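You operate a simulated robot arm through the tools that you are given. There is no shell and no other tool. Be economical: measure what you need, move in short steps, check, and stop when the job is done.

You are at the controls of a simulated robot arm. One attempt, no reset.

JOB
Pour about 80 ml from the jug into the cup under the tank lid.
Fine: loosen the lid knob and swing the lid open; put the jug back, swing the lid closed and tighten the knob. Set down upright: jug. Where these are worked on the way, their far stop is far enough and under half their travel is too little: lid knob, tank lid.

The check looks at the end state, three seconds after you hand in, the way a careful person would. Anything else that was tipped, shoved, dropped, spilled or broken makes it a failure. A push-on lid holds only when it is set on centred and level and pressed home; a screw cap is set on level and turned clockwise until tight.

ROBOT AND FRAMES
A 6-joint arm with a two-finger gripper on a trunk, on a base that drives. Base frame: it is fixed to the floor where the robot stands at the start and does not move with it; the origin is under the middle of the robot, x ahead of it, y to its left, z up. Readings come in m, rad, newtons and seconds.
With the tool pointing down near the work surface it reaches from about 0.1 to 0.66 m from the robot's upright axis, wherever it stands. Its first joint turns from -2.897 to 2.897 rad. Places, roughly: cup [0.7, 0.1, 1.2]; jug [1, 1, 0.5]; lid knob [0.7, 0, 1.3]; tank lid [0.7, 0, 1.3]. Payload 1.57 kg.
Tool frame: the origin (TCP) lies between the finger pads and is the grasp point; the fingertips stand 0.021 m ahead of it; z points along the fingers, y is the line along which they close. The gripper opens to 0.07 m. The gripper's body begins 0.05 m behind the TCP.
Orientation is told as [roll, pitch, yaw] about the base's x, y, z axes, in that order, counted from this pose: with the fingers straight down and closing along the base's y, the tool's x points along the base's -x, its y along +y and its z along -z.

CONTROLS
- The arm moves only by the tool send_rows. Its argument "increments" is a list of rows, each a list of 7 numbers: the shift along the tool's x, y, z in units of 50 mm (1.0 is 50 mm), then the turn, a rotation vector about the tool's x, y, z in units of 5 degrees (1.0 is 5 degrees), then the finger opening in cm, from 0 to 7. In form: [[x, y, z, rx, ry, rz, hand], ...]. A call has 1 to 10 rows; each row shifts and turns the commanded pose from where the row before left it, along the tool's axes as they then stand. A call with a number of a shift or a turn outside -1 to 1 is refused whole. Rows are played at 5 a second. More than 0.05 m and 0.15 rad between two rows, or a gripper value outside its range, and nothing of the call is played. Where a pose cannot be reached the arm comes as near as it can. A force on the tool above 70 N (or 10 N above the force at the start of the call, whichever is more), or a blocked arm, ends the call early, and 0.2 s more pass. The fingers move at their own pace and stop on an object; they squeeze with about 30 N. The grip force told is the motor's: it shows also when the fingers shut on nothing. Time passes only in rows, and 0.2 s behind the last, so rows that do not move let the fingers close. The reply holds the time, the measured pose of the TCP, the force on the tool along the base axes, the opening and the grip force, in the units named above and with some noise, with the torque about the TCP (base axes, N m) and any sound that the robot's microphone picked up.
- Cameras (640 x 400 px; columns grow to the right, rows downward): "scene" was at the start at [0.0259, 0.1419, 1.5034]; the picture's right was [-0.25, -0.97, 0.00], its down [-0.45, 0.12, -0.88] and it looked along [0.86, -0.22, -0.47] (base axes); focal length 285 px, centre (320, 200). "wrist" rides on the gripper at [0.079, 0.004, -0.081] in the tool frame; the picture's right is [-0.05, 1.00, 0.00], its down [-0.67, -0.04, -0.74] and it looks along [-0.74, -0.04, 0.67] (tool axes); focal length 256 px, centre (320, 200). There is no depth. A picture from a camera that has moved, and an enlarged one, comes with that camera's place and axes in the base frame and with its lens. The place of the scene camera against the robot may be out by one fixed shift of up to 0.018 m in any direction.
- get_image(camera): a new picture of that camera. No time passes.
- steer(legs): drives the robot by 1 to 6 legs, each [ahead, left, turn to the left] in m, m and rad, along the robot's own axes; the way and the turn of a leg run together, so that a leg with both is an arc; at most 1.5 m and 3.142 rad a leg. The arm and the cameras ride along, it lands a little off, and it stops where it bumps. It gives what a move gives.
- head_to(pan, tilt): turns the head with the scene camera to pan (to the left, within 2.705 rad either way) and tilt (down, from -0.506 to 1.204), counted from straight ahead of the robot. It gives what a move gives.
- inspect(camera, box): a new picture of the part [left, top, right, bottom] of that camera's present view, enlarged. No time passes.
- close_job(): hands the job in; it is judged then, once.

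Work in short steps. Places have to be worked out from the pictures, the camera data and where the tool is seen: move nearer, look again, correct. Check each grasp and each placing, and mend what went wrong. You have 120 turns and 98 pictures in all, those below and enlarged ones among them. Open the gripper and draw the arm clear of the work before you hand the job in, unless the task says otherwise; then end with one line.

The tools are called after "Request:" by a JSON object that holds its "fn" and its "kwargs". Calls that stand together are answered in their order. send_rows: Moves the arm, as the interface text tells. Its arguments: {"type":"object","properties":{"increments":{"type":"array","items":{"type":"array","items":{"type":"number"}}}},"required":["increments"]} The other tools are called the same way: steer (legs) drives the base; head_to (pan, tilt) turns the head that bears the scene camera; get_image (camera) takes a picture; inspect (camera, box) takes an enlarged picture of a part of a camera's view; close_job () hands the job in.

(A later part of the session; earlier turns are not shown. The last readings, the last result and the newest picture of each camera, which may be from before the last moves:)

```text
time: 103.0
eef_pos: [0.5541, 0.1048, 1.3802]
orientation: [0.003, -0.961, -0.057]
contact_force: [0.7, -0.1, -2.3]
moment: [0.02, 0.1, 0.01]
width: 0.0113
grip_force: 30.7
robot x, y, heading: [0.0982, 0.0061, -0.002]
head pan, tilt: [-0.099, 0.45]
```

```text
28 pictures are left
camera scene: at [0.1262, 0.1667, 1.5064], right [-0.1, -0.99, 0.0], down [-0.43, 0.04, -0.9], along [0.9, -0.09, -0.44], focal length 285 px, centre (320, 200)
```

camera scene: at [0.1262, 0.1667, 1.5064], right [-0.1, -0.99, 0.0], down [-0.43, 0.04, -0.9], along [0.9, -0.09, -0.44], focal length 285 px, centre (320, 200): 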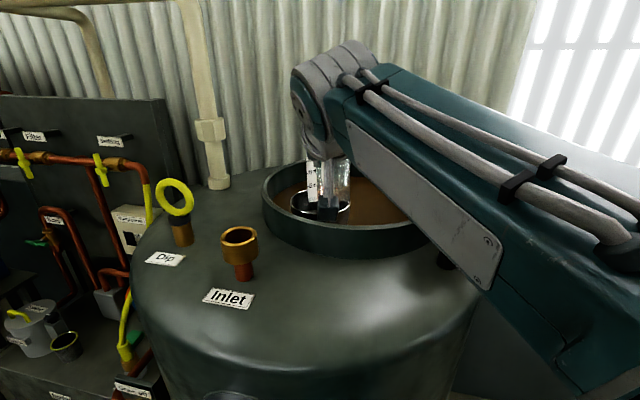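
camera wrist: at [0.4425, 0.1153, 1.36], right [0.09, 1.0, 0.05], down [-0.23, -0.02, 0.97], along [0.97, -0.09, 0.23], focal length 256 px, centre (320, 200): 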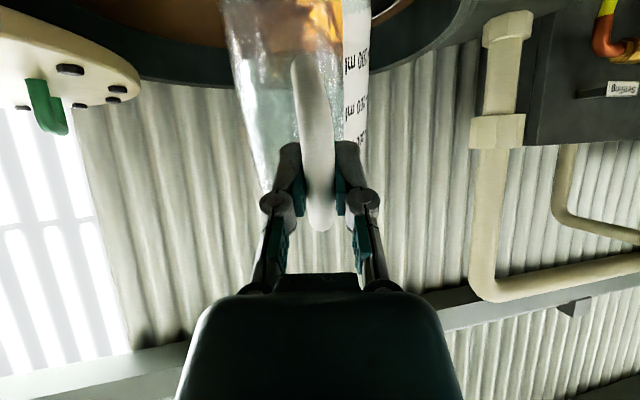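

I zoom to check the spout over the bowl.

Request:
{"fn": "inspect", "kwargs": {"camera": "scene", "box": [260, 130, 420, 230]}}

```text
4.00 times, centred on (340, 180) of scene
camera zoom: at [0.1262, 0.1667, 1.5064], right [-0.1, -0.99, 0.0], down [-0.43, 0.04, -0.9], along [0.9, -0.09, -0.44], focal length 1141 px, centre (240, 280)
```

zoom: 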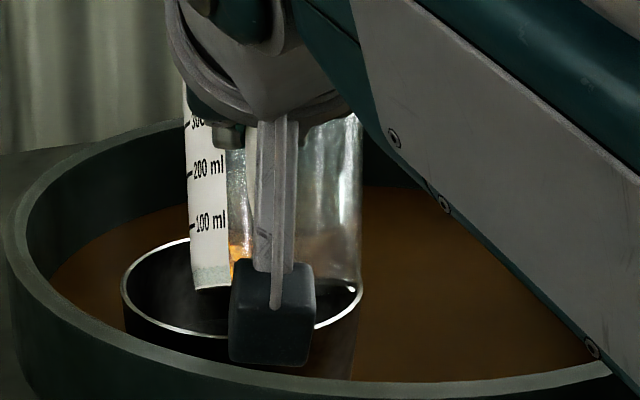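

The jug is ~8 mm right of the bowl's centre line; bowl centre ≈ (0.69, 0.11). I correct and tilt on to 55°, lowering 15 mm.

Request:
{"fn": "send_rows", "kwargs": {"increments": [[0, 0.16, 0, 0, 0, 0, 0], [0.042, 0, 0.042, 0, 1, 0, 0], [0.042, 0, 0.042, 0, 1, 0, 0], [0.042, 0, 0.042, 0, 1, 0, 0], [0.042, 0, 0.042, 0, 1, 0, 0], [0.042, 0, 0.042, 0, 1, 0, 0], [0, 0, 0, 0, 0, 0, 0]]}}

Request:
{"fn": "inspect", "kwargs": {"camera": "scene", "box": [260, 130, 420, 230]}}

Request:
{"fn": "get_image", "kwargs": {"camera": "wrist"}}

```text
time: 104.6
eef_pos: [0.5546, 0.1129, 1.3635]
orientation: [0.003, -0.524, -0.055]
contact_force: [0.3, 3.3, 13.4]
moment: [-0.12, -0.62, 0.09]
width: 0.0113
grip_force: 30.0
robot x, y, heading: [0.1001, 0.0137, -0.002]
head pan, tilt: [-0.099, 0.45]
```

```text
4.00 times, centred on (340, 180) of scene
camera zoom: at [0.1255, 0.1675, 1.5065], right [-0.1, -0.99, 0.0], down [-0.43, 0.04, -0.9], along [0.9, -0.09, -0.44], focal length 1141 px, centre (240, 280)
```

zoom: 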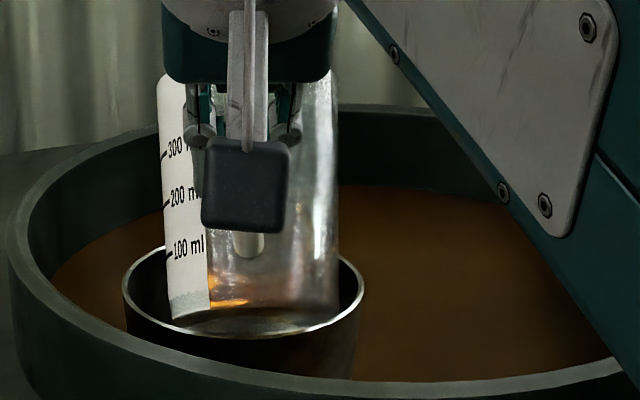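

```text
25 pictures are left
camera wrist: at [0.4455, 0.1235, 1.3943], right [0.1, 0.99, 0.03], down [0.2, -0.05, 0.98], along [0.97, -0.09, -0.21], focal length 256 px, centre (320, 200)
```

wrist: 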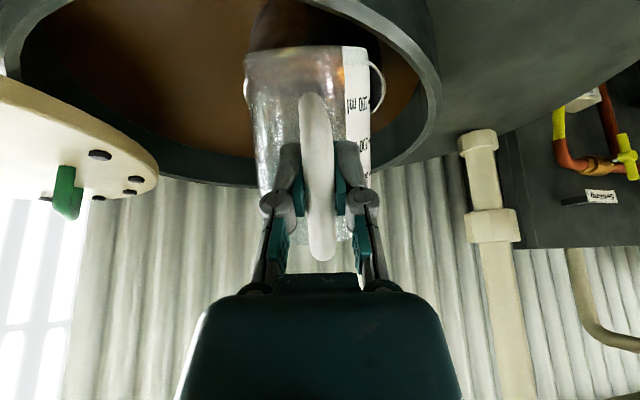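

The jug presses on the bowl's near rim (13 N up). I raise 25 mm at once and re-check.

Request:
{"fn": "send_rows", "kwargs": {"increments": [[-0.125, 0, -0.217, 0, 0, 0, 0], [-0.125, 0, -0.217, 0, 0, 0, 0], [0, 0, 0, 0, 0, 0, 0], [0, 0, 0, 0, 0, 0, 0]]}}

Request:
{"fn": "inspect", "kwargs": {"camera": "scene", "box": [260, 130, 420, 230]}}

```text
time: 105.6
eef_pos: [0.5557, 0.1127, 1.3885]
orientation: [0.002, -0.523, -0.057]
contact_force: [0.2, 0.2, -2.4]
moment: [0.01, 0.09, -0.02]
width: 0.0112
grip_force: 29.1
robot x, y, heading: [0.0968, 0.0065, 0.001]
head pan, tilt: [-0.099, 0.45]
```

```text
4.00 times, centred on (340, 180) of scene
camera zoom: at [0.1266, 0.1667, 1.5064], right [-0.1, -0.99, 0.0], down [-0.43, 0.04, -0.9], along [0.9, -0.09, -0.44], focal length 1141 px, centre (240, 280)
```

zoom: 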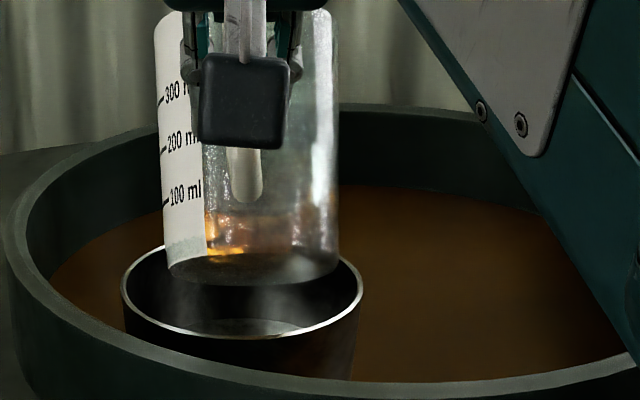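

Jug is free again, nothing spilled (2.4 N); it rotated ~12° in the grip, so its true tilt is ~43°. Bowl rim is z≈1.24, centre ≈ (0.665, 0.112). I tilt on 10° with a little forward shift.

Request:
{"fn": "send_rows", "kwargs": {"increments": [[-0.054, 0, 0.025, 0, 0.7, 0, 0], [-0.054, 0, 0.025, 0, 0.7, 0, 0], [-0.054, 0, 0.025, 0, 0.6, 0, 0], [0, 0, 0, 0, 0, 0, 0], [0, 0, 0, 0, 0, 0, 0]]}}

Request:
{"fn": "inspect", "kwargs": {"camera": "scene", "box": [260, 130, 420, 230]}}

```text
time: 106.8
eef_pos: [0.5653, 0.1115, 1.3888]
orientation: [0.001, -0.348, -0.056]
contact_force: [0.6, 0.6, -1.9]
moment: [0.04, 0.09, 0.03]
width: 0.0109
grip_force: 30.0
robot x, y, heading: [0.095, 0.0089, -0.001]
head pan, tilt: [-0.099, 0.45]
```

```text
4.00 times, centred on (340, 180) of scene
camera zoom: at [0.1269, 0.167, 1.5064], right [-0.1, -0.99, 0.0], down [-0.43, 0.04, -0.9], along [0.9, -0.09, -0.44], focal length 1141 px, centre (240, 280)
```

zoom: 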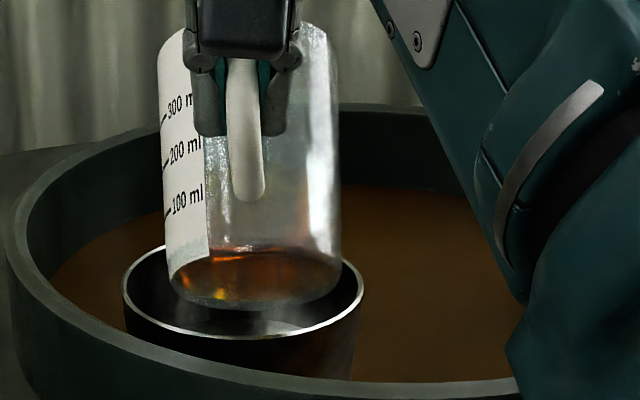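

About 50–53° and no flow yet. I tilt 5° more and hold.

Request:
{"fn": "send_rows", "kwargs": {"increments": [[-0.05, 0, 0.02, 0, 0.5, 0, 0], [-0.05, 0, 0.02, 0, 0.5, 0, 0], [0, 0, 0, 0, 0, 0, 0], [0, 0, 0, 0, 0, 0, 0]]}}

Request:
{"fn": "inspect", "kwargs": {"camera": "scene", "box": [260, 130, 420, 230]}}

```text
time: 107.8
eef_pos: [0.5695, 0.1124, 1.3876]
orientation: [0.002, -0.262, -0.056]
contact_force: [-0.2, 0.3, -2.3]
moment: [0.03, 0.07, -0.03]
width: 0.0112
grip_force: 30.1
robot x, y, heading: [0.0961, 0.0109, -0.002]
head pan, tilt: [-0.099, 0.45]
```

```text
4.00 times, centred on (340, 180) of scene
camera zoom: at [0.127, 0.1669, 1.5064], right [-0.1, -0.99, 0.0], down [-0.43, 0.04, -0.9], along [0.9, -0.09, -0.44], focal length 1141 px, centre (240, 280)
```

zoom: 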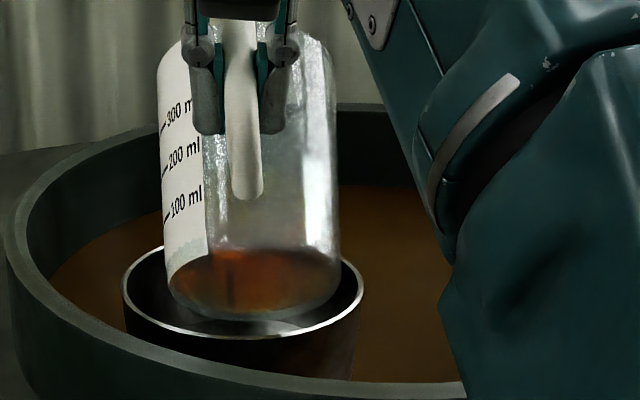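

Still nothing flowing. I tilt 4° more and hold.

Request:
{"fn": "send_rows", "kwargs": {"increments": [[-0.04, 0, 0.01, 0, 0.4, 0, 0], [-0.04, 0, 0.01, 0, 0.4, 0, 0], [0, 0, 0, 0, 0, 0, 0], [0, 0, 0, 0, 0, 0, 0]]}}

Request:
{"fn": "inspect", "kwargs": {"camera": "scene", "box": [260, 130, 420, 230]}}

```text
time: 108.8
eef_pos: [0.5728, 0.111, 1.3873]
orientation: [0.002, -0.193, -0.055]
contact_force: [0.3, 0.9, -2.5]
moment: [-0.03, 0.03, 0.0]
width: 0.0112
grip_force: 30.2
robot x, y, heading: [0.0963, 0.0111, 0.001]
head pan, tilt: [-0.099, 0.45]
```

```text
4.00 times, centred on (340, 180) of scene
camera zoom: at [0.1271, 0.1669, 1.5064], right [-0.1, -0.99, 0.0], down [-0.43, 0.04, -0.9], along [0.9, -0.09, -0.44], focal length 1141 px, centre (240, 280)
```

zoom: 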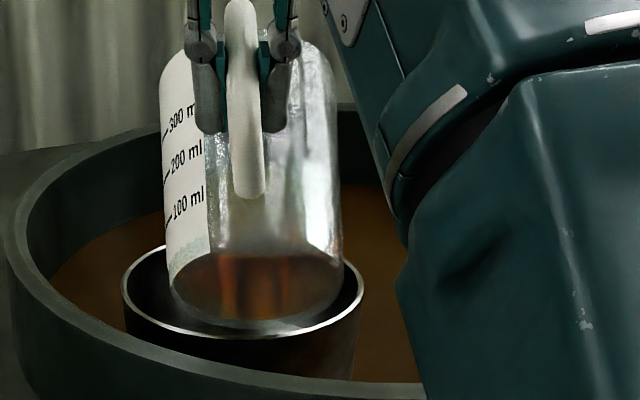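

No change in weight. I tilt 4° more and hold, reading the force.

Request:
{"fn": "send_rows", "kwargs": {"increments": [[-0.04, 0, 0.005, 0, 0.4, 0, 0], [-0.04, 0, 0.005, 0, 0.4, 0, 0], [0, 0, 0, 0, 0, 0, 0], [0, 0, 0, 0, 0, 0, 0], [0, 0, 0, 0, 0, 0, 0]]}}

Request:
{"fn": "send_rows", "kwargs": {"increments": [[0, 0, 0, 0, 0, 0, 0]]}}

Request:
{"fn": "inspect", "kwargs": {"camera": "scene", "box": [260, 130, 420, 230]}}

```text
time: 110.0
eef_pos: [0.567, 0.108, 1.373]
orientation: [0.004, -0.127, -0.056]
contact_force: [0.8, -1.9, 21.7]
moment: [0.09, -0.43, -0.15]
width: 0.0111
grip_force: 29.9
out of reach, approached as far as the arm can: row 1, 2
robot x, y, heading: [0.0926, 0.0061, -0.002]
head pan, tilt: [-0.099, 0.45]
```

```text
time: 110.4
eef_pos: [0.5683, 0.1097, 1.3719]
orientation: [0.003, -0.128, -0.054]
contact_force: [-0.4, -1.5, 21.9]
moment: [0.02, -0.32, -0.11]
width: 0.0114
grip_force: 29.9
robot x, y, heading: [0.0962, 0.0078, -0.003]
head pan, tilt: [-0.099, 0.45]
```

```text
4.00 times, centred on (340, 180) of scene
camera zoom: at [0.1256, 0.166, 1.5066], right [-0.1, -0.99, 0.0], down [-0.43, 0.04, -0.9], along [0.9, -0.09, -0.44], focal length 1141 px, centre (240, 280)
```

zoom: 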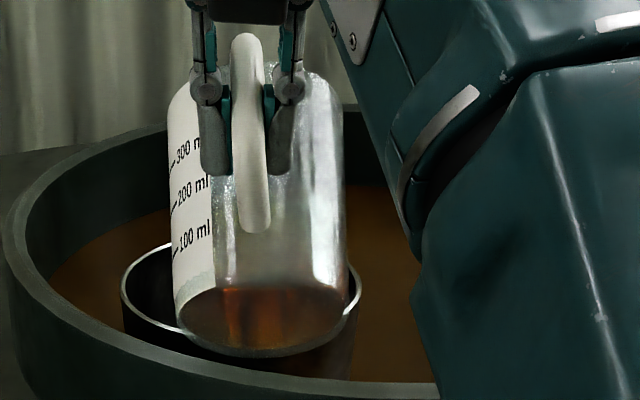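

The wrist reached its limit and sagged onto the bowl rim (22 N). I tilt back 4°, which lets it rise, then retract 3 cm to gain height.

Request:
{"fn": "send_rows", "kwargs": {"increments": [[0, 0, 0, 0, -0.9, 0, 0], [0.1, 0, -0.3, 0, 0, 0, 0], [0.25, 0, -0.05, 0, 0, 0, 0], [0.25, 0, -0.05, 0, 0, 0, 0], [0, 0, 0, 0, 0, 0, 0]]}}

Request:
{"fn": "steer", "kwargs": {"legs": [[0.025, 0, 0]]}}

Request:
{"fn": "inspect", "kwargs": {"camera": "scene", "box": [260, 130, 420, 230]}}

```text
time: 111.6
eef_pos: [0.5365, 0.1124, 1.3853]
orientation: [0.003, -0.201, -0.057]
contact_force: [0.3, 0.0, -2.1]
moment: [-0.01, 0.04, 0.01]
width: 0.0108
grip_force: 29.7
robot x, y, heading: [0.0991, 0.012, -0.0]
head pan, tilt: [-0.099, 0.45]
```

```text
time: 112.4
eef_pos: [0.5614, 0.1129, 1.3858]
orientation: [0.001, -0.2, -0.058]
contact_force: [0.4, -0.1, -2.1]
moment: [0.01, 0.02, 0.01]
width: 0.0109
grip_force: 29.7
robot x, y, heading: [0.1229, 0.0116, 0.0]
head pan, tilt: [-0.099, 0.45]
```

```text
4.00 times, centred on (340, 180) of scene
camera zoom: at [0.1518, 0.167, 1.5064], right [-0.1, -0.99, 0.0], down [-0.43, 0.04, -0.9], along [0.9, -0.09, -0.44], focal length 1141 px, centre (240, 280)
```

zoom: 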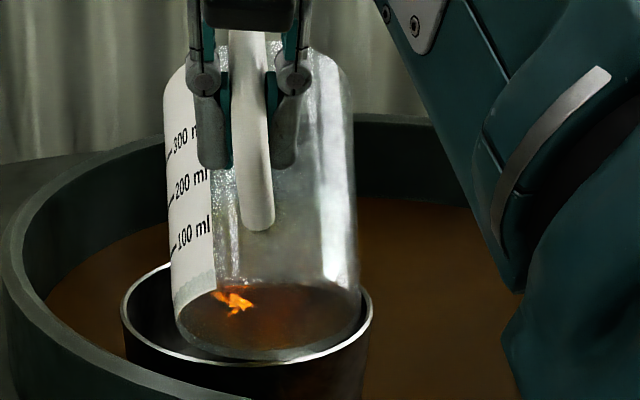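

The base moved freely. Geometry says pouring with the spout 3 cm inside the near rim at TCP z ≈1.356 is reachable if the base is 4 cm closer. I retract the arm 6 cm, then drive 4 cm.

Request:
{"fn": "send_rows", "kwargs": {"increments": [[0.5, 0, -0.1, 0, 0, 0, 0], [0.65, 0, -0.13, 0, 0, 0, 0], [0, 0, 0, 0, 0, 0, 0]]}}

Request:
{"fn": "steer", "kwargs": {"legs": [[0.04, 0, 0]]}}

```text
time: 113.2
eef_pos: [0.5015, 0.1162, 1.3859]
orientation: [0.002, -0.2, -0.057]
contact_force: [0.5, 0.5, -2.3]
moment: [-0.01, 0.06, -0.02]
width: 0.0109
grip_force: 29.9
robot x, y, heading: [0.1231, 0.0161, -0.002]
head pan, tilt: [-0.099, 0.45]
```

```text
time: 114.0
eef_pos: [0.5417, 0.1161, 1.3855]
orientation: [0.002, -0.201, -0.06]
contact_force: [-0.7, 0.0, -1.6]
moment: [0.03, 0.07, 0.0]
width: 0.0107
grip_force: 30.1
robot x, y, heading: [0.1616, 0.01, -0.004]
head pan, tilt: [-0.099, 0.45]
```

Now r = 0.38 m. I tilt 6° more to ~59° and hold.

Request:
{"fn": "send_rows", "kwargs": {"increments": [[0.015, 0, 0.08, 0, 0.4, 0, 0], [0.015, 0, 0.08, 0, 0.4, 0, 0], [0.015, 0, 0.08, 0, 0.4, 0, 0], [0, 0, 0, 0, 0, 0, 0], [0, 0, 0, 0, 0, 0, 0]]}}

Request:
{"fn": "inspect", "kwargs": {"camera": "scene", "box": [260, 130, 420, 230]}}

```text
time: 115.2
eef_pos: [0.5402, 0.1143, 1.3721]
orientation: [0.001, -0.096, -0.058]
contact_force: [-4.7, 0.5, 8.8]
moment: [0.03, 0.36, -0.01]
width: 0.0136
grip_force: 30.0
robot x, y, heading: [0.1579, 0.0069, 0.001]
head pan, tilt: [-0.099, 0.45]
```

```text
4.00 times, centred on (340, 180) of scene
camera zoom: at [0.1896, 0.167, 1.5065], right [-0.1, -0.99, 0.0], down [-0.43, 0.04, -0.9], along [0.9, -0.09, -0.44], focal length 1141 px, centre (240, 280)
```

zoom: 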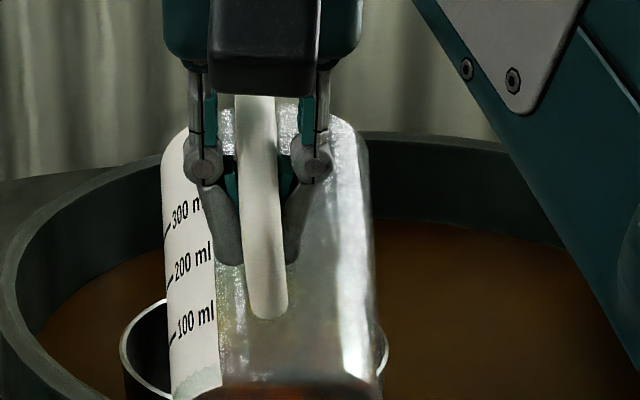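

A contact behind the TCP (moment reversed): the jug's bottom touches the near neck rim. I raise and move forward 2 cm, and look at the lower part.

Request:
{"fn": "send_rows", "kwargs": {"increments": [[-0.05, 0, -0.25, 0, 0, 0, 0], [-0.4, 0, 0, 0, 0, 0, 0], [0, 0, 0, 0, 0, 0, 0]]}}

Request:
{"fn": "inspect", "kwargs": {"camera": "scene", "box": [250, 160, 410, 260]}}

```text
time: 116.0
eef_pos: [0.5649, 0.1144, 1.3855]
orientation: [0.002, -0.095, -0.058]
contact_force: [-0.6, 0.5, -1.8]
moment: [0.01, 0.09, -0.02]
width: 0.0114
grip_force: 30.2
robot x, y, heading: [0.1572, 0.0076, -0.005]
head pan, tilt: [-0.099, 0.45]
```

```text
4.00 times, centred on (330, 210) of scene
camera zoom: at [0.1911, 0.1668, 1.5064], right [-0.1, -0.99, 0.0], down [-0.43, 0.04, -0.9], along [0.9, -0.09, -0.44], focal length 1141 px, centre (280, 160)
```

zoom: 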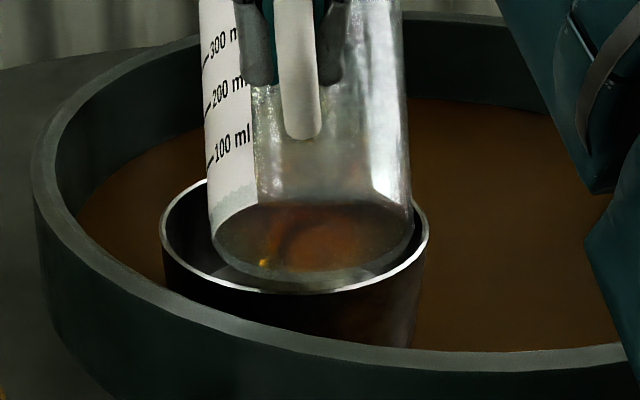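

Free again and clearly over the bowl. I trade 3 cm of arm for 3 cm of base to gain reach, then tilt 5° more.

Request:
{"fn": "send_rows", "kwargs": {"increments": [[0.6, 0, -0.06, 0, -0.4, 0, 0], [0, 0, 0, 0, 0, 0, 0]]}}

Request:
{"fn": "steer", "kwargs": {"legs": [[0.035, 0, 0]]}}

Request:
{"fn": "send_rows", "kwargs": {"increments": [[0, 0, 0, 0, 0.5, 0, 0], [0, 0, 0, 0, 0.5, 0, 0], [0, 0, 0, 0, 0.5, 0, 0], [0, 0, 0, 0, 0, 0, 0], [0, 0, 0, 0, 0, 0, 0]]}}

Request:
{"fn": "inspect", "kwargs": {"camera": "scene", "box": [250, 160, 410, 260]}}

```text
time: 116.7
eef_pos: [0.5341, 0.1161, 1.386]
orientation: [0.001, -0.131, -0.06]
contact_force: [-0.6, -0.1, -2.4]
moment: [-0.01, 0.09, 0.03]
width: 0.0112
grip_force: 30.0
robot x, y, heading: [0.1604, 0.0095, -0.006]
head pan, tilt: [-0.099, 0.45]
```

```text
time: 117.5
eef_pos: [0.5382, 0.1189, 1.3857]
orientation: [0.001, -0.128, -0.05]
contact_force: [-0.5, -0.4, -3.0]
moment: [0.01, 0.08, 0.03]
width: 0.0111
grip_force: 29.8
robot x, y, heading: [0.1643, 0.0096, 0.006]
head pan, tilt: [-0.099, 0.45]
stopped in leg 1: the robot was blocked; the commanded pose is now the measured one
```

```text
time: 118.7
eef_pos: [0.5355, 0.1186, 1.3654]
orientation: [0.001, -0.001, -0.051]
contact_force: [-1.6, 0.3, 4.6]
moment: [0.01, 0.11, -0.02]
width: 0.0125
grip_force: 29.9
out of reach, approached as far as the arm can: row 2, 3
robot x, y, heading: [0.1649, 0.0086, 0.002]
head pan, tilt: [-0.099, 0.45]
```

```text
4.00 times, centred on (330, 210) of scene
camera zoom: at [0.1946, 0.1671, 1.5065], right [-0.1, -1.0, 0.0], down [-0.43, 0.04, -0.9], along [0.9, -0.09, -0.44], focal length 1141 px, centre (280, 160)
```

zoom: 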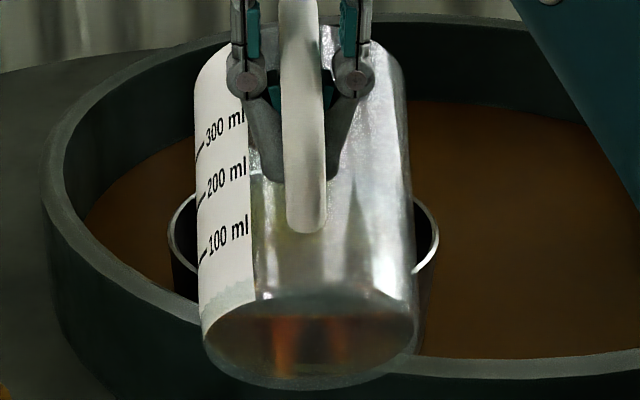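

The base is at its block and the wrist at its limit; the jug stands ~57°. Leaning the wrist 25° to the right frees height and adds tilt. I do that while moving 2 cm forward off the neck rim.

Request:
{"fn": "send_rows", "kwargs": {"increments": [[-0.2, 0, 0, -1, 0, 0, 0], [-0.2, 0, 0, -1, 0, 0, 0], [-0.1, 0.1, 0, -1, 0, 0, 0], [0, 0.1, 0, -1, 0, 0, 0], [0, 0.1, 0, -1, 0, 0, 0], [0, 0, 0, 0, 0, 0, 0], [0, 0, 0, 0, 0, 0, 0]]}}

Request:
{"fn": "inspect", "kwargs": {"camera": "scene", "box": [250, 160, 410, 260]}}

```text
time: 120.3
eef_pos: [0.5619, 0.1303, 1.3685]
orientation: [0.437, 0.003, -0.049]
contact_force: [-0.1, -0.4, -1.4]
moment: [-0.03, 0.03, -0.03]
width: 0.0121
grip_force: 30.6
robot x, y, heading: [0.1638, 0.0137, 0.004]
head pan, tilt: [-0.099, 0.45]
```

```text
4.00 times, centred on (330, 210) of scene
camera zoom: at [0.1954, 0.1668, 1.5065], right [-0.1, -1.0, 0.0], down [-0.43, 0.04, -0.9], along [0.9, -0.09, -0.44], focal length 1141 px, centre (280, 160)
```

zoom: 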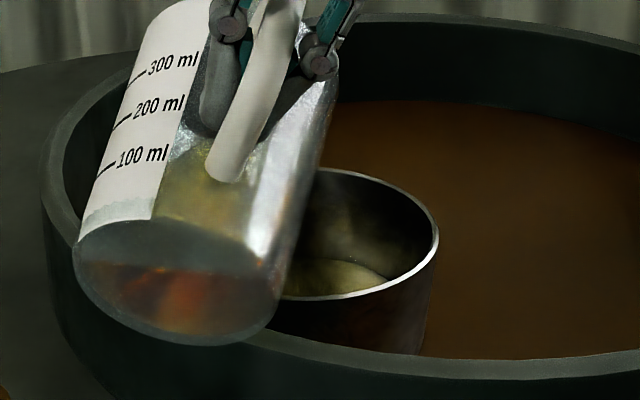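

Liquid is now in the bowl, none visible outside. I hold still and read the weight a few times.

Request:
{"fn": "send_rows", "kwargs": {"increments": [[0, 0, 0, 0, 0, 0, 0]]}}

Request:
{"fn": "send_rows", "kwargs": {"increments": [[0, 0, 0, 0, 0, 0, 0]]}}

Request:
{"fn": "send_rows", "kwargs": {"increments": [[0, 0, 0, 0, 0, 0, 0]]}}

Request:
{"fn": "send_rows", "kwargs": {"increments": [[0, 0, 0, 0, 0, 0, 0]]}}

Request:
{"fn": "inspect", "kwargs": {"camera": "scene", "box": [250, 160, 410, 260]}}

```text
time: 120.7
eef_pos: [0.5612, 0.1316, 1.3692]
orientation: [0.437, 0.001, -0.052]
contact_force: [0.7, 0.5, -1.6]
moment: [-0.04, 0.04, -0.02]
width: 0.0119
grip_force: 30.5
robot x, y, heading: [0.1688, 0.0103, 0.004]
head pan, tilt: [-0.099, 0.45]
```

```text
time: 121.1
eef_pos: [0.5612, 0.1325, 1.3695]
orientation: [0.437, 0.002, -0.05]
contact_force: [-0.7, 0.1, -1.5]
moment: [-0.02, 0.06, -0.03]
width: 0.0119
grip_force: 30.3
robot x, y, heading: [0.1689, 0.012, 0.003]
head pan, tilt: [-0.099, 0.45]
```

```text
time: 121.5
eef_pos: [0.5614, 0.1321, 1.3688]
orientation: [0.44, 0.003, -0.051]
contact_force: [-0.2, -0.6, -2.2]
moment: [-0.01, 0.07, -0.03]
width: 0.0122
grip_force: 29.7
robot x, y, heading: [0.165, 0.0096, 0.004]
head pan, tilt: [-0.099, 0.45]
```

```text
time: 121.9
eef_pos: [0.5601, 0.1319, 1.3684]
orientation: [0.438, 0.001, -0.051]
contact_force: [-0.4, -0.6, -2.3]
moment: [0.0, 0.04, 0.0]
width: 0.0121
grip_force: 30.1
robot x, y, heading: [0.1667, 0.0077, 0.004]
head pan, tilt: [-0.099, 0.45]
```

```text
4.00 times, centred on (330, 210) of scene
camera zoom: at [0.1952, 0.1669, 1.5064], right [-0.1, -1.0, 0.0], down [-0.43, 0.04, -0.9], along [0.9, -0.09, -0.44], focal length 1141 px, centre (280, 160)
```

zoom: 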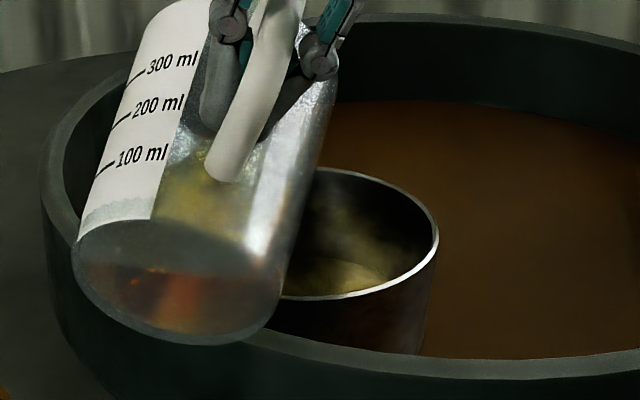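

Weight dropped ~0.4 N (≈30–40 ml). I add 5° of pour pitch about base y and hold.

Request:
{"fn": "send_rows", "kwargs": {"increments": [[-0.05, 0, 0, 0, 0.453, 0.212, 0], [-0.05, 0, 0, 0, 0.453, 0.212, 0], [0, 0, 0, 0, 0, 0, 0], [0, 0, 0, 0, 0, 0, 0], [0, 0, 0, 0, 0, 0, 0], [0, 0, 0, 0, 0, 0, 0], [0, 0, 0, 0, 0, 0, 0]]}}

Request:
{"fn": "inspect", "kwargs": {"camera": "scene", "box": [250, 160, 410, 260]}}

```text
time: 123.5
eef_pos: [0.5657, 0.1313, 1.3674]
orientation: [0.439, 0.088, -0.05]
contact_force: [-0.4, -1.0, -1.0]
moment: [-0.03, 0.03, 0.02]
width: 0.0121
grip_force: 30.3
robot x, y, heading: [0.1676, 0.0092, 0.002]
head pan, tilt: [-0.099, 0.45]
```

```text
4.00 times, centred on (330, 210) of scene
camera zoom: at [0.1954, 0.1669, 1.5064], right [-0.1, -1.0, 0.0], down [-0.43, 0.04, -0.9], along [0.9, -0.09, -0.44], focal length 1141 px, centre (280, 160)
```

zoom: 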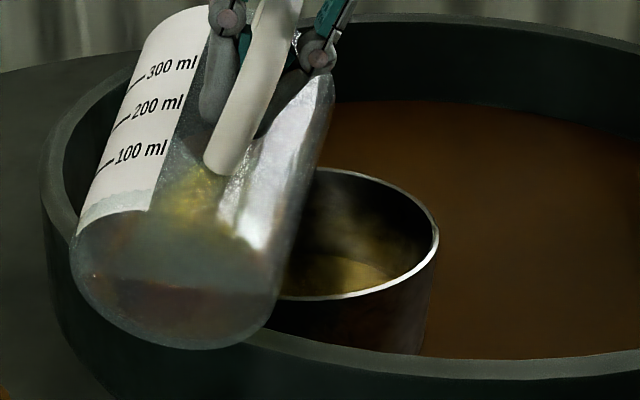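

Estimates disagree (≈60–95 ml), so I tilt the jug back upright above the bowl to read its marks.

Request:
{"fn": "send_rows", "kwargs": {"increments": [[0, 0.05, -0.12, 0, -0.906, -0.423, 0], [0.02, 0.05, -0.12, 0, -0.906, -0.423, 0], [0, 0.05, -0.12, 0, -0.906, -0.423, 0], [0, 0.05, -0.12, 0, -0.906, -0.423, 0], [-0.05, 0.05, -0.12, 0, -0.906, -0.423, 0], [0, 0, 0, 1, -0.93, -0.37, 0], [0, 0, 0, 1, -0.96, -0.29, 0], [0, 0, 0, 1, -0.98, -0.2, 0], [0, 0, 0, 1, -0.99, -0.12, 0], [0, 0, 0, 1, -1, -0.04, 0]]}}

Request:
{"fn": "send_rows", "kwargs": {"increments": [[0, 0, 0, 0, -1, 0, 0], [0, 0, 0, 0, -1, 0, 0], [0, 0, 0, 0, 0, 0, 0], [0, 0, 0, 0, 0, 0, 0]]}}

Request:
{"fn": "inspect", "kwargs": {"camera": "scene", "box": [250, 100, 410, 240]}}

Request:
{"fn": "get_image", "kwargs": {"camera": "wrist"}}

```text
time: 125.7
eef_pos: [0.565, 0.1304, 1.4003]
orientation: [0.002, -0.785, -0.059]
contact_force: [0.0, -0.6, -1.3]
moment: [0.03, 0.13, 0.03]
width: 0.0119
grip_force: 30.3
robot x, y, heading: [0.166, 0.0076, 0.004]
head pan, tilt: [-0.099, 0.45]
```

```text
time: 126.7
eef_pos: [0.5648, 0.1297, 1.399]
orientation: [0.006, -0.956, -0.061]
contact_force: [-0.2, -0.7, -1.3]
moment: [0.02, 0.06, 0.03]
width: 0.012
grip_force: 29.8
robot x, y, heading: [0.1685, 0.0098, 0.002]
head pan, tilt: [-0.099, 0.45]
```

```text
2.86 times, centred on (330, 170) of scene
camera zoom: at [0.1946, 0.1668, 1.5065], right [-0.1, -1.0, 0.0], down [-0.43, 0.04, -0.9], along [0.9, -0.09, -0.44], focal length 815 px, centre (291, 286)
```

zoom: 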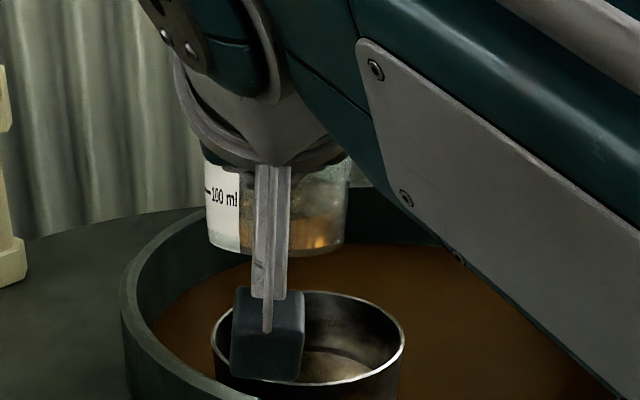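

```text
11 pictures are left
camera wrist: at [0.4527, 0.1403, 1.3819], right [0.09, 1.0, 0.05], down [-0.23, -0.03, 0.97], along [0.97, -0.09, 0.22], focal length 256 px, centre (320, 200)
```

wrist: 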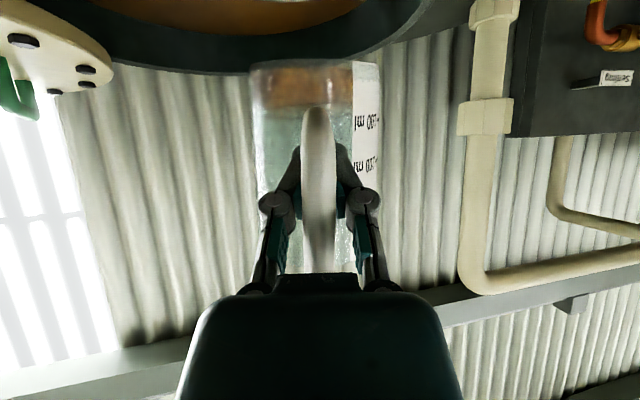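

I zoom the wrist view to read level against the marks.

Request:
{"fn": "inspect", "kwargs": {"camera": "wrist", "box": [240, 50, 400, 150]}}

```text
4.00 times, centred on (320, 100) of wrist
camera zoom: at [0.4527, 0.1403, 1.3819], right [0.09, 1.0, 0.05], down [-0.23, -0.03, 0.97], along [0.97, -0.09, 0.22], focal length 1024 px, centre (320, 600)
```

zoom: 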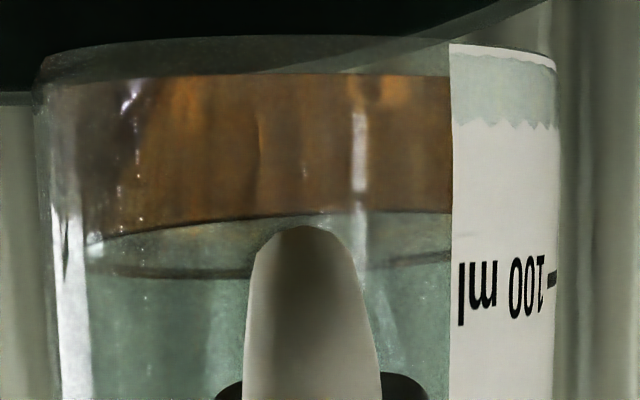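

Remaining level reads ≈80 ml; the earlier overhead view suggests the start was ≈145 ml. I take several weight readings to settle the poured amount.

Request:
{"fn": "send_rows", "kwargs": {"increments": [[0, 0, 0, 0, 0, 0, 0]]}}

Request:
{"fn": "send_rows", "kwargs": {"increments": [[0, 0, 0, 0, 0, 0, 0]]}}

Request:
{"fn": "send_rows", "kwargs": {"increments": [[0, 0, 0, 0, 0, 0, 0]]}}

Request:
{"fn": "send_rows", "kwargs": {"increments": [[0, 0, 0, 0, 0, 0, 0]]}}

Request:
{"fn": "send_rows", "kwargs": {"increments": [[0, 0, 0, 0, 0, 0, 0]]}}

Request:
{"fn": "send_rows", "kwargs": {"increments": [[0, 0, 0, 0, 0, 0, 0]]}}

Request:
{"fn": "send_rows", "kwargs": {"increments": [[0, 0, 0, 0, 0, 0, 0]]}}

Request:
{"fn": "send_rows", "kwargs": {"increments": [[0, 0, 0, 0, 0, 0, 0]]}}

Request:
{"fn": "send_rows", "kwargs": {"increments": [[0, 0, 0, 0, 0, 0, 0]]}}

Request:
{"fn": "send_rows", "kwargs": {"increments": [[0, 0, 0, 0, 0, 0, 0]]}}

```text
time: 127.1
eef_pos: [0.5641, 0.1299, 1.4005]
orientation: [0.008, -0.957, -0.061]
contact_force: [0.2, 0.2, -1.7]
moment: [-0.02, 0.08, -0.01]
width: 0.0122
grip_force: 30.4
robot x, y, heading: [0.17, 0.009, 0.004]
head pan, tilt: [-0.099, 0.45]
```

```text
time: 127.5
eef_pos: [0.5638, 0.1294, 1.4012]
orientation: [0.007, -0.958, -0.06]
contact_force: [-0.1, -0.7, -1.0]
moment: [0.0, 0.08, -0.01]
width: 0.0118
grip_force: 30.0
robot x, y, heading: [0.1653, 0.0096, 0.005]
head pan, tilt: [-0.099, 0.45]
```

```text
time: 127.9
eef_pos: [0.5636, 0.1301, 1.4005]
orientation: [0.006, -0.958, -0.06]
contact_force: [-0.4, -0.6, -1.5]
moment: [0.03, 0.09, 0.0]
width: 0.0117
grip_force: 30.4
robot x, y, heading: [0.1695, 0.0122, 0.004]
head pan, tilt: [-0.099, 0.45]
```

```text
time: 128.3
eef_pos: [0.5634, 0.1297, 1.3999]
orientation: [0.007, -0.958, -0.06]
contact_force: [-0.5, -0.1, -1.5]
moment: [0.04, 0.11, 0.0]
width: 0.0119
grip_force: 30.0
robot x, y, heading: [0.1682, 0.0128, 0.006]
head pan, tilt: [-0.099, 0.45]
```

```text
time: 128.7
eef_pos: [0.5636, 0.1303, 1.4001]
orientation: [0.006, -0.958, -0.06]
contact_force: [-0.7, -0.7, -1.7]
moment: [0.02, 0.07, 0.02]
width: 0.0119
grip_force: 30.0
robot x, y, heading: [0.1641, 0.0117, 0.006]
head pan, tilt: [-0.099, 0.45]
```

```text
time: 129.1
eef_pos: [0.564, 0.1305, 1.4007]
orientation: [0.007, -0.958, -0.06]
contact_force: [0.4, 0.5, -1.5]
moment: [0.02, 0.12, 0.01]
width: 0.0117
grip_force: 29.8
robot x, y, heading: [0.1653, 0.0078, 0.005]
head pan, tilt: [-0.099, 0.45]
```

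```text
time: 129.5
eef_pos: [0.5634, 0.1298, 1.4005]
orientation: [0.006, -0.958, -0.059]
contact_force: [-0.3, -0.4, -1.7]
moment: [0.0, 0.12, 0.0]
width: 0.0117
grip_force: 29.8
robot x, y, heading: [0.1702, 0.0094, 0.001]
head pan, tilt: [-0.099, 0.45]
```

```text
time: 129.9
eef_pos: [0.5648, 0.13, 1.4012]
orientation: [0.008, -0.959, -0.06]
contact_force: [-0.5, 0.2, -2.1]
moment: [0.0, 0.1, 0.03]
width: 0.0118
grip_force: 30.1
robot x, y, heading: [0.1657, 0.0108, 0.004]
head pan, tilt: [-0.099, 0.45]
```

```text
time: 130.3
eef_pos: [0.5642, 0.1305, 1.4005]
orientation: [0.007, -0.956, -0.059]
contact_force: [-0.4, 0.6, -1.4]
moment: [0.02, 0.06, 0.01]
width: 0.0118
grip_force: 30.0
robot x, y, heading: [0.1664, 0.0075, 0.003]
head pan, tilt: [-0.099, 0.45]
```

```text
time: 130.7
eef_pos: [0.5644, 0.1297, 1.4007]
orientation: [0.007, -0.957, -0.058]
contact_force: [-0.3, -0.9, -1.7]
moment: [0.02, 0.08, -0.01]
width: 0.0118
grip_force: 29.7
robot x, y, heading: [0.1663, 0.0098, 0.002]
head pan, tilt: [-0.099, 0.45]
```

Weight says ≈67 ml, moment ≈80, marks ≈62: about 70 ml poured. I tilt again along the same path, 2° further than before, for roughly 10 ml more.

Request:
{"fn": "send_rows", "kwargs": {"increments": [[0, 0, 0, 0, 1, 0, 0], [0, 0, 0, 0, 1, 0, 0], [0, 0, 0, -1, 1, 0.04, 0], [0, 0, 0, -1, 0.99, 0.12, 0], [0, 0, 0, -1, 0.98, 0.2, 0], [0, 0, 0, -1, 0.96, 0.29, 0], [0, 0, 0, -1, 0.93, 0.37, 0], [0.05, -0.05, 0.1, 0, 0.906, 0.423, 0], [0.05, -0.05, 0.1, 0, 0.906, 0.423, 0]]}}

Request:
{"fn": "send_rows", "kwargs": {"increments": [[0, -0.05, 0.1, 0, 0.906, 0.423, 0], [0, -0.05, 0.1, 0, 0.906, 0.423, 0], [0, -0.05, 0.1, 0, 0.906, 0.423, 0], [0, 0, 0, 0, 0.36, 0.17, 0], [0, 0, 0, 0, 0, 0, 0], [0, 0, 0, 0, 0, 0, 0], [0, 0, 0, 0, 0, 0, 0], [0, 0, 0, 0, 0, 0, 0]]}}

Request:
{"fn": "inspect", "kwargs": {"camera": "scene", "box": [250, 160, 410, 260]}}

```text
time: 132.7
eef_pos: [0.5644, 0.1306, 1.3883]
orientation: [0.437, -0.171, -0.051]
contact_force: [-0.4, -0.6, -2.2]
moment: [-0.04, 0.05, 0.02]
width: 0.0119
grip_force: 29.8
robot x, y, heading: [0.168, 0.0074, 0.004]
head pan, tilt: [-0.099, 0.45]
```

```text
time: 134.5
eef_pos: [0.5645, 0.1289, 1.372]
orientation: [0.439, 0.127, -0.049]
contact_force: [0.7, 0.1, -2.1]
moment: [-0.04, 0.04, -0.01]
width: 0.0115
grip_force: 30.3
robot x, y, heading: [0.1708, 0.0096, 0.006]
head pan, tilt: [-0.099, 0.45]
```

```text
4.00 times, centred on (330, 210) of scene
camera zoom: at [0.1954, 0.1669, 1.5064], right [-0.1, -1.0, 0.0], down [-0.43, 0.04, -0.9], along [0.9, -0.09, -0.44], focal length 1141 px, centre (280, 160)
```

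zoom: 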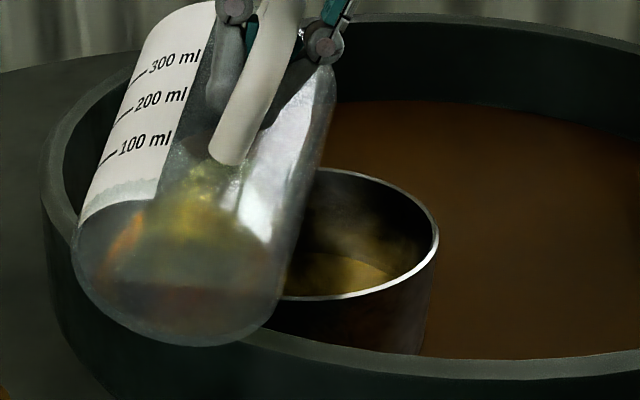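

A little more has gone in. Now I bring the jug upright again, raising as before.

Request:
{"fn": "send_rows", "kwargs": {"increments": [[0, 0.05, -0.12, 0, -0.906, -0.423, 0], [0, 0.05, -0.12, 0, -0.906, -0.423, 0], [0, 0.05, -0.12, 0, -0.906, -0.423, 0], [0, 0.05, -0.12, 0, -0.906, -0.423, 0], [0, 0.05, -0.1, 0, -0.906, -0.423, 0], [0, 0, 0, 1, -0.93, -0.37, 0], [0, 0, 0, 1, -0.96, -0.29, 0], [0, 0, 0, 1, -0.98, -0.2, 0], [0, 0, 0, 1, -0.99, -0.12, 0], [0, 0, 0, 1, -1, -0.04, 0]]}}

Request:
{"fn": "send_rows", "kwargs": {"increments": [[0, 0, 0, 0, -1, 0, 0], [0, 0, 0, 0, -1, 0, 0], [0, 0, 0, 0, -0.5, 0, 0], [0, 0, 0, 0, 0, 0, 0]]}}

Request:
{"fn": "inspect", "kwargs": {"camera": "wrist", "box": [200, 20, 440, 170]}}

```text
time: 136.7
eef_pos: [0.5626, 0.1274, 1.4038]
orientation: [0.004, -0.749, -0.058]
contact_force: [-0.2, 0.1, -1.2]
moment: [0.07, 0.06, 0.02]
width: 0.0118
grip_force: 29.9
robot x, y, heading: [0.1627, 0.0103, 0.002]
head pan, tilt: [-0.099, 0.45]
```

```text
time: 137.7
eef_pos: [0.5629, 0.1282, 1.4043]
orientation: [0.008, -0.966, -0.059]
contact_force: [0.1, -0.7, -1.9]
moment: [-0.01, 0.08, -0.03]
width: 0.0119
grip_force: 29.7
robot x, y, heading: [0.1656, 0.0128, 0.006]
head pan, tilt: [-0.099, 0.45]
```

```text
2.67 times, centred on (320, 95) of wrist
camera zoom: at [0.4514, 0.1387, 1.3842], right [0.09, 1.0, 0.05], down [-0.24, -0.03, 0.97], along [0.97, -0.09, 0.23], focal length 683 px, centre (320, 480)
```

zoom: 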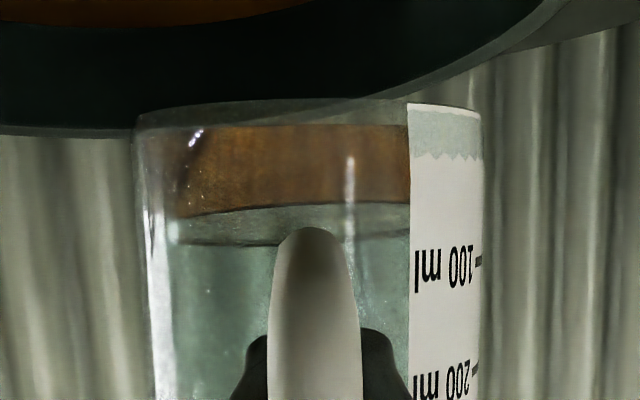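

Remaining ≈66 ml of ≈143, so ≈77 ml poured. I drive back and left toward the bench, and shift the arm to centre.

Request:
{"fn": "steer", "kwargs": {"legs": [[-0.34, 0, 0], [0, 0.94, 0]]}}

Request:
{"fn": "send_rows", "kwargs": {"increments": [[0, -0.5, 0, 0, 0, 0, 0], [0, -0.6, 0, 0, 0, 0, 0], [0, -0.6, 0, 0, 0, 0, 0], [0, -0.4, 0, 0, 0, 0, 0], [0, 0, 0, 0, 0, 0, 0]]}}

```text
time: 144.5
eef_pos: [0.2282, 1.0878, 1.4046]
orientation: [0.008, -0.966, -0.07]
contact_force: [-0.2, -0.4, -1.9]
moment: [0.0, 0.06, -0.05]
width: 0.0114
grip_force: 30.1
robot x, y, heading: [-0.1702, 0.9758, -0.002]
head pan, tilt: [-0.099, 0.45]
```

```text
time: 145.7
eef_pos: [0.2187, 0.9851, 1.4054]
orientation: [0.005, -0.969, -0.067]
contact_force: [0.8, -0.3, -1.8]
moment: [-0.01, 0.09, -0.01]
width: 0.0118
grip_force: 29.2
robot x, y, heading: [-0.1699, 0.9733, -0.005]
head pan, tilt: [-0.099, 0.45]
```

Now I lower the jug in free space toward z ≈ 0.63.

Request:
{"fn": "send_rows", "kwargs": {"increments": [[0.4, 0, 0.28, 0, 0, 0, 0], [0.75, 0, 0.517, 0, 0, 0, 0], [0.78, 0, 0.538, 0, 0, 0, 0], [0.78, 0, 0.538, 0, 0, 0, 0], [0.78, 0, 0.538, 0, 0, 0, 0], [0.78, 0, 0.538, 0, 0, 0, 0], [0.78, 0, 0.538, 0, 0, 0, 0], [0.78, 0, 0.538, 0, 0, 0, 0], [0.5, 0, 0.345, 0, 0, 0, 0]]}}

Request:
{"fn": "send_rows", "kwargs": {"increments": [[0.4, 0, 0.28, 0, 0, 0, 0], [0.75, 0, 0.517, 0, 0, 0, 0], [0.78, 0, 0.538, 0, 0, 0, 0], [0.78, 0, 0.538, 0, 0, 0, 0], [0.78, 0, 0.538, 0, 0, 0, 0], [0.78, 0, 0.538, 0, 0, 0, 0], [0.78, 0, 0.538, 0, 0, 0, 0], [0.78, 0, 0.538, 0, 0, 0, 0], [0.5, 0, 0.345, 0, 0, 0, 0], [0, 0, 0, 0, 0, 0, 0]]}}

```text
time: 147.7
eef_pos: [0.2454, 0.9831, 1.0331]
orientation: [0.174, -0.925, -0.318]
contact_force: [1.6, 2.1, -0.3]
moment: [-0.09, 0.15, -0.06]
width: 0.0117
grip_force: 29.5
out of reach, approached as far as the arm can: row 8, 9
robot x, y, heading: [-0.1679, 0.9722, -0.004]
head pan, tilt: [-0.099, 0.45]
```

```text
time: 149.9
eef_pos: [0.3386, 0.9979, 0.7475]
orientation: [-0.182, -0.93, 0.08]
contact_force: [-0.2, -0.2, -2.1]
moment: [-0.02, 0.09, 0.0]
width: 0.012
grip_force: 30.1
out of reach, approached as far as the arm can: row 1, 2, 3, 4, 5, 6, 7, 8, 9
robot x, y, heading: [-0.1665, 0.9752, -0.005]
head pan, tilt: [-0.099, 0.45]
```

The pose was too close in; the jug leans ~10° but is safe. I move the command outward 0.2 m so the pose becomes reachable.

Request:
{"fn": "send_rows", "kwargs": {"increments": [[-0.4, 0, 0.58, 0, 0, 0, 0], [-0.54, 0, 0.78, 0, 0, 0, 0], [-0.54, 0, 0.78, 0, 0, 0, 0], [-0.54, 0, 0.78, 0, 0, 0, 0], [-0.3, 0, 0.43, 0, 0, 0, 0], [0, 0, 0, 0, 0, 0, 0]]}}

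```text
time: 151.3
eef_pos: [0.5422, 0.9844, 0.7416]
orientation: [-0.161, -0.933, 0.063]
contact_force: [0.1, 0.0, -1.5]
moment: [0.02, 0.08, 0.01]
width: 0.0119
grip_force: 29.8
robot x, y, heading: [-0.1664, 0.9729, -0.003]
head pan, tilt: [-0.099, 0.45]
```

I level the jug again (roll +9°, pitch -2°) and look.

Request:
{"fn": "send_rows", "kwargs": {"increments": [[0, 0, 0, -0.95, 0, 0, 0], [0, 0, 0, -0.9, 0, 0, 0], [0, 0, 0, 0, -0.37, 0, 0], [0.45, 0, 0.31, 0, 0, 0, 0], [0.6, 0, 0.41, 0, 0, 0, 0], [0.4, 0, 0.28, 0, 0, 0, 0], [0, 0, 0, 0, 0, 0, 0]]}}

Request:
{"fn": "head_to", "kwargs": {"pan": -0.1, "tilt": 0.9}}

Request:
{"fn": "get_image", "kwargs": {"camera": "scene"}}

```text
time: 152.9
eef_pos: [0.5473, 0.9947, 0.6555]
orientation: [-0.146, -0.96, 0.071]
contact_force: [-0.6, 0.9, -2.0]
moment: [0.0, 0.08, -0.06]
width: 0.0119
grip_force: 29.9
out of reach, approached as far as the arm can: row 1, 2, 4, 5
robot x, y, heading: [-0.1717, 0.9739, -0.006]
head pan, tilt: [-0.099, 0.45]
```

```text
time: 153.8
eef_pos: [0.5481, 0.9955, 0.657]
orientation: [-0.146, -0.96, 0.072]
contact_force: [-0.5, 0.1, -1.0]
moment: [-0.01, 0.11, 0.0]
width: 0.012
grip_force: 29.8
robot x, y, heading: [-0.1705, 0.9751, -0.002]
head pan, tilt: [-0.099, 0.901]
```

```text
7 pictures are left
camera scene: at [-0.1543, 1.131, 1.4682], right [-0.1, -0.99, 0.0], down [-0.78, 0.08, -0.62], along [0.62, -0.06, -0.78], focal length 285 px, centre (320, 200)
```

scene: 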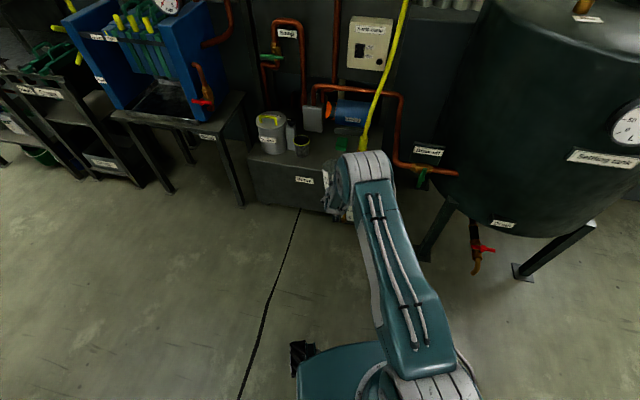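

The arm is at its outer limit; I pull in 0.22 m so the orientation can be met.

Request:
{"fn": "send_rows", "kwargs": {"increments": [[0.4, 0, -0.58, 0, 0, 0, 0], [0.5, 0, -0.72, 0, 0, 0, 0], [0.5, 0, -0.72, 0, 0, 0, 0], [0.5, 0, -0.72, 0, 0, 0, 0], [0.45, 0, -0.65, 0, 0, 0, 0], [0, 0, 0, 0, 0, 0, 0]]}}

```text
time: 155.2
eef_pos: [0.3719, 1.0187, 0.6677]
orientation: [-0.201, -0.95, 0.129]
contact_force: [-0.4, 0.4, -1.3]
moment: [0.03, 0.12, -0.02]
width: 0.0118
grip_force: 30.0
out of reach, approached as far as the arm can: row 1, 2, 3, 4, 5
robot x, y, heading: [-0.1687, 0.9719, -0.005]
head pan, tilt: [-0.099, 0.901]
```

A wrist joint seems at its limit on this branch. I move to mid-range (out 0.08, up 0.15) and try levelling there.

Request:
{"fn": "send_rows", "kwargs": {"increments": [[-0.45, 0, 0.65, 0, 0, 0, 0], [-0.45, 0, 0.65, 0, 0, 0, 0], [-0.7, 0, -0.5, 0, 0, 0, 0], [-0.7, 0, -0.5, 0, 0, 0, 0], [-0.7, 0, -0.5, 0, 0, 0, 0], [0, 0, 0, -0.8, 0, 0, 0], [0, 0, 0, -0.8, 0, 0, 0], [0, 0, 0, -0.6, 0, 0, 0], [0, 0, 0, 0, 0, 0, 0]]}}

```text
time: 157.2
eef_pos: [0.4502, 1.048, 0.7959]
orientation: [-0.079, -0.961, 0.071]
contact_force: [1.1, 0.5, -1.5]
moment: [0.0, 0.09, 0.01]
width: 0.012
grip_force: 30.1
out of reach, approached as far as the arm can: row 1, 6, 7, 8
robot x, y, heading: [-0.1695, 0.9721, -0.002]
head pan, tilt: [-0.099, 0.901]
```

Better (roll -4.5°). I move y back 7 cm, turn yaw 7° clockwise and finish the roll.

Request:
{"fn": "send_rows", "kwargs": {"increments": [[0, -0.7, 0, 0, 0, 0, 0], [0, -0.7, 0, 0, 0, 0, 0], [0, 0, 0, 0.6, 0, 0.43, 0], [0, 0, 0, 0.6, 0, 0.43, 0], [-0.41, 0, -0.28, 0, 0, 0, 0], [-0.41, 0, -0.28, 0, 0, 0, 0], [0, 0, 0, -0.9, 0, 0, 0], [0, 0, 0, 0, 0, 0, 0]]}}

```text
time: 159.0
eef_pos: [0.4484, 1.0357, 0.8495]
orientation: [0.002, -0.968, -0.059]
contact_force: [0.8, -0.3, -1.9]
moment: [0.03, 0.06, -0.01]
width: 0.0119
grip_force: 29.8
out of reach, approached as far as the arm can: row 1, 2
robot x, y, heading: [-0.1703, 0.9728, -0.004]
head pan, tilt: [-0.099, 0.901]
```

Levelled at z 0.85. I now shift y back and test lowering at this radius.

Request:
{"fn": "send_rows", "kwargs": {"increments": [[0, -0.6, 0, 0, 0, 0, 0], [0, -0.5, 0, 0, 0, 0, 0], [0.41, 0, 0.28, 0, 0, 0, 0], [0.41, 0, 0.28, 0, 0, 0, 0], [0.41, 0, 0.28, 0, 0, 0, 0], [0.41, 0, 0.28, 0, 0, 0, 0], [0, 0, 0, 0, 0, 0, 0]]}}

```text
time: 160.6
eef_pos: [0.4632, 1.024, 0.7622]
orientation: [-0.037, -0.961, -0.028]
contact_force: [0.1, 0.4, -1.1]
moment: [-0.01, 0.07, -0.01]
width: 0.0117
grip_force: 30.1
out of reach, approached as far as the arm can: row 1, 2, 4, 5, 6
robot x, y, heading: [-0.1712, 0.9697, -0.0]
head pan, tilt: [-0.099, 0.901]
```

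The limit returns when lowering at this tilt. With 66 ml the jug tolerates leaning, so I go near tool-down (jug ~45° forward, no spill until ~72°), as that lowered well before.

Request:
{"fn": "send_rows", "kwargs": {"increments": [[-0.2, 0, -0.15, 0, 0.8, 0, 0], [-0.2, 0, -0.15, 0, 0.9, 0, 0], [0, 0, 0, 0, 0.9, 0, 0], [0, 0, 0, 0, 0.9, 0, 0], [0, 0, 0, 0, 0.9, 0, 0], [0, 0, 0, 0, 0.9, 0, 0], [0, 0, 0, 0, 0.9, 0, 0], [0, 0, 0, 0, 0.9, 0, 0], [0, 0, 0, 0, 0.8, 0, 0], [0, 0, 0, 0, 0, 0, 0]]}}

```text
time: 162.8
eef_pos: [0.4653, 1.0146, 0.7891]
orientation: [-0.014, -0.34, -0.062]
contact_force: [0.6, 0.2, -1.9]
moment: [-0.02, 0.04, 0.02]
width: 0.0122
grip_force: 29.7
out of reach, approached as far as the arm can: row 6, 8
robot x, y, heading: [-0.1674, 0.97, -0.002]
head pan, tilt: [-0.099, 0.901]
```

Pitch is -19°, orientation good. I pull in to r ≈ 0.45 and y ≈ 0.96.

Request:
{"fn": "send_rows", "kwargs": {"increments": [[0.6, -0.25, -0.21, 0, 0, 0, 0], [0.8, -0.25, -0.28, 0, 0, 0, 0], [0.8, -0.25, -0.28, 0, 0, 0, 0], [0.8, -0.25, -0.28, 0, 0, 0, 0], [0.5, 0, -0.18, 0, 0, 0, 0], [0, 0, 0, 0, 0, 0, 0]]}}

```text
time: 164.2
eef_pos: [0.284, 0.9757, 0.7869]
orientation: [-0.017, -0.339, -0.07]
contact_force: [1.4, 0.3, -1.5]
moment: [0.04, 0.01, 0.01]
width: 0.0118
grip_force: 29.6
out of reach, approached as far as the arm can: row 5
robot x, y, heading: [-0.169, 0.9717, -0.002]
head pan, tilt: [-0.099, 0.901]
```

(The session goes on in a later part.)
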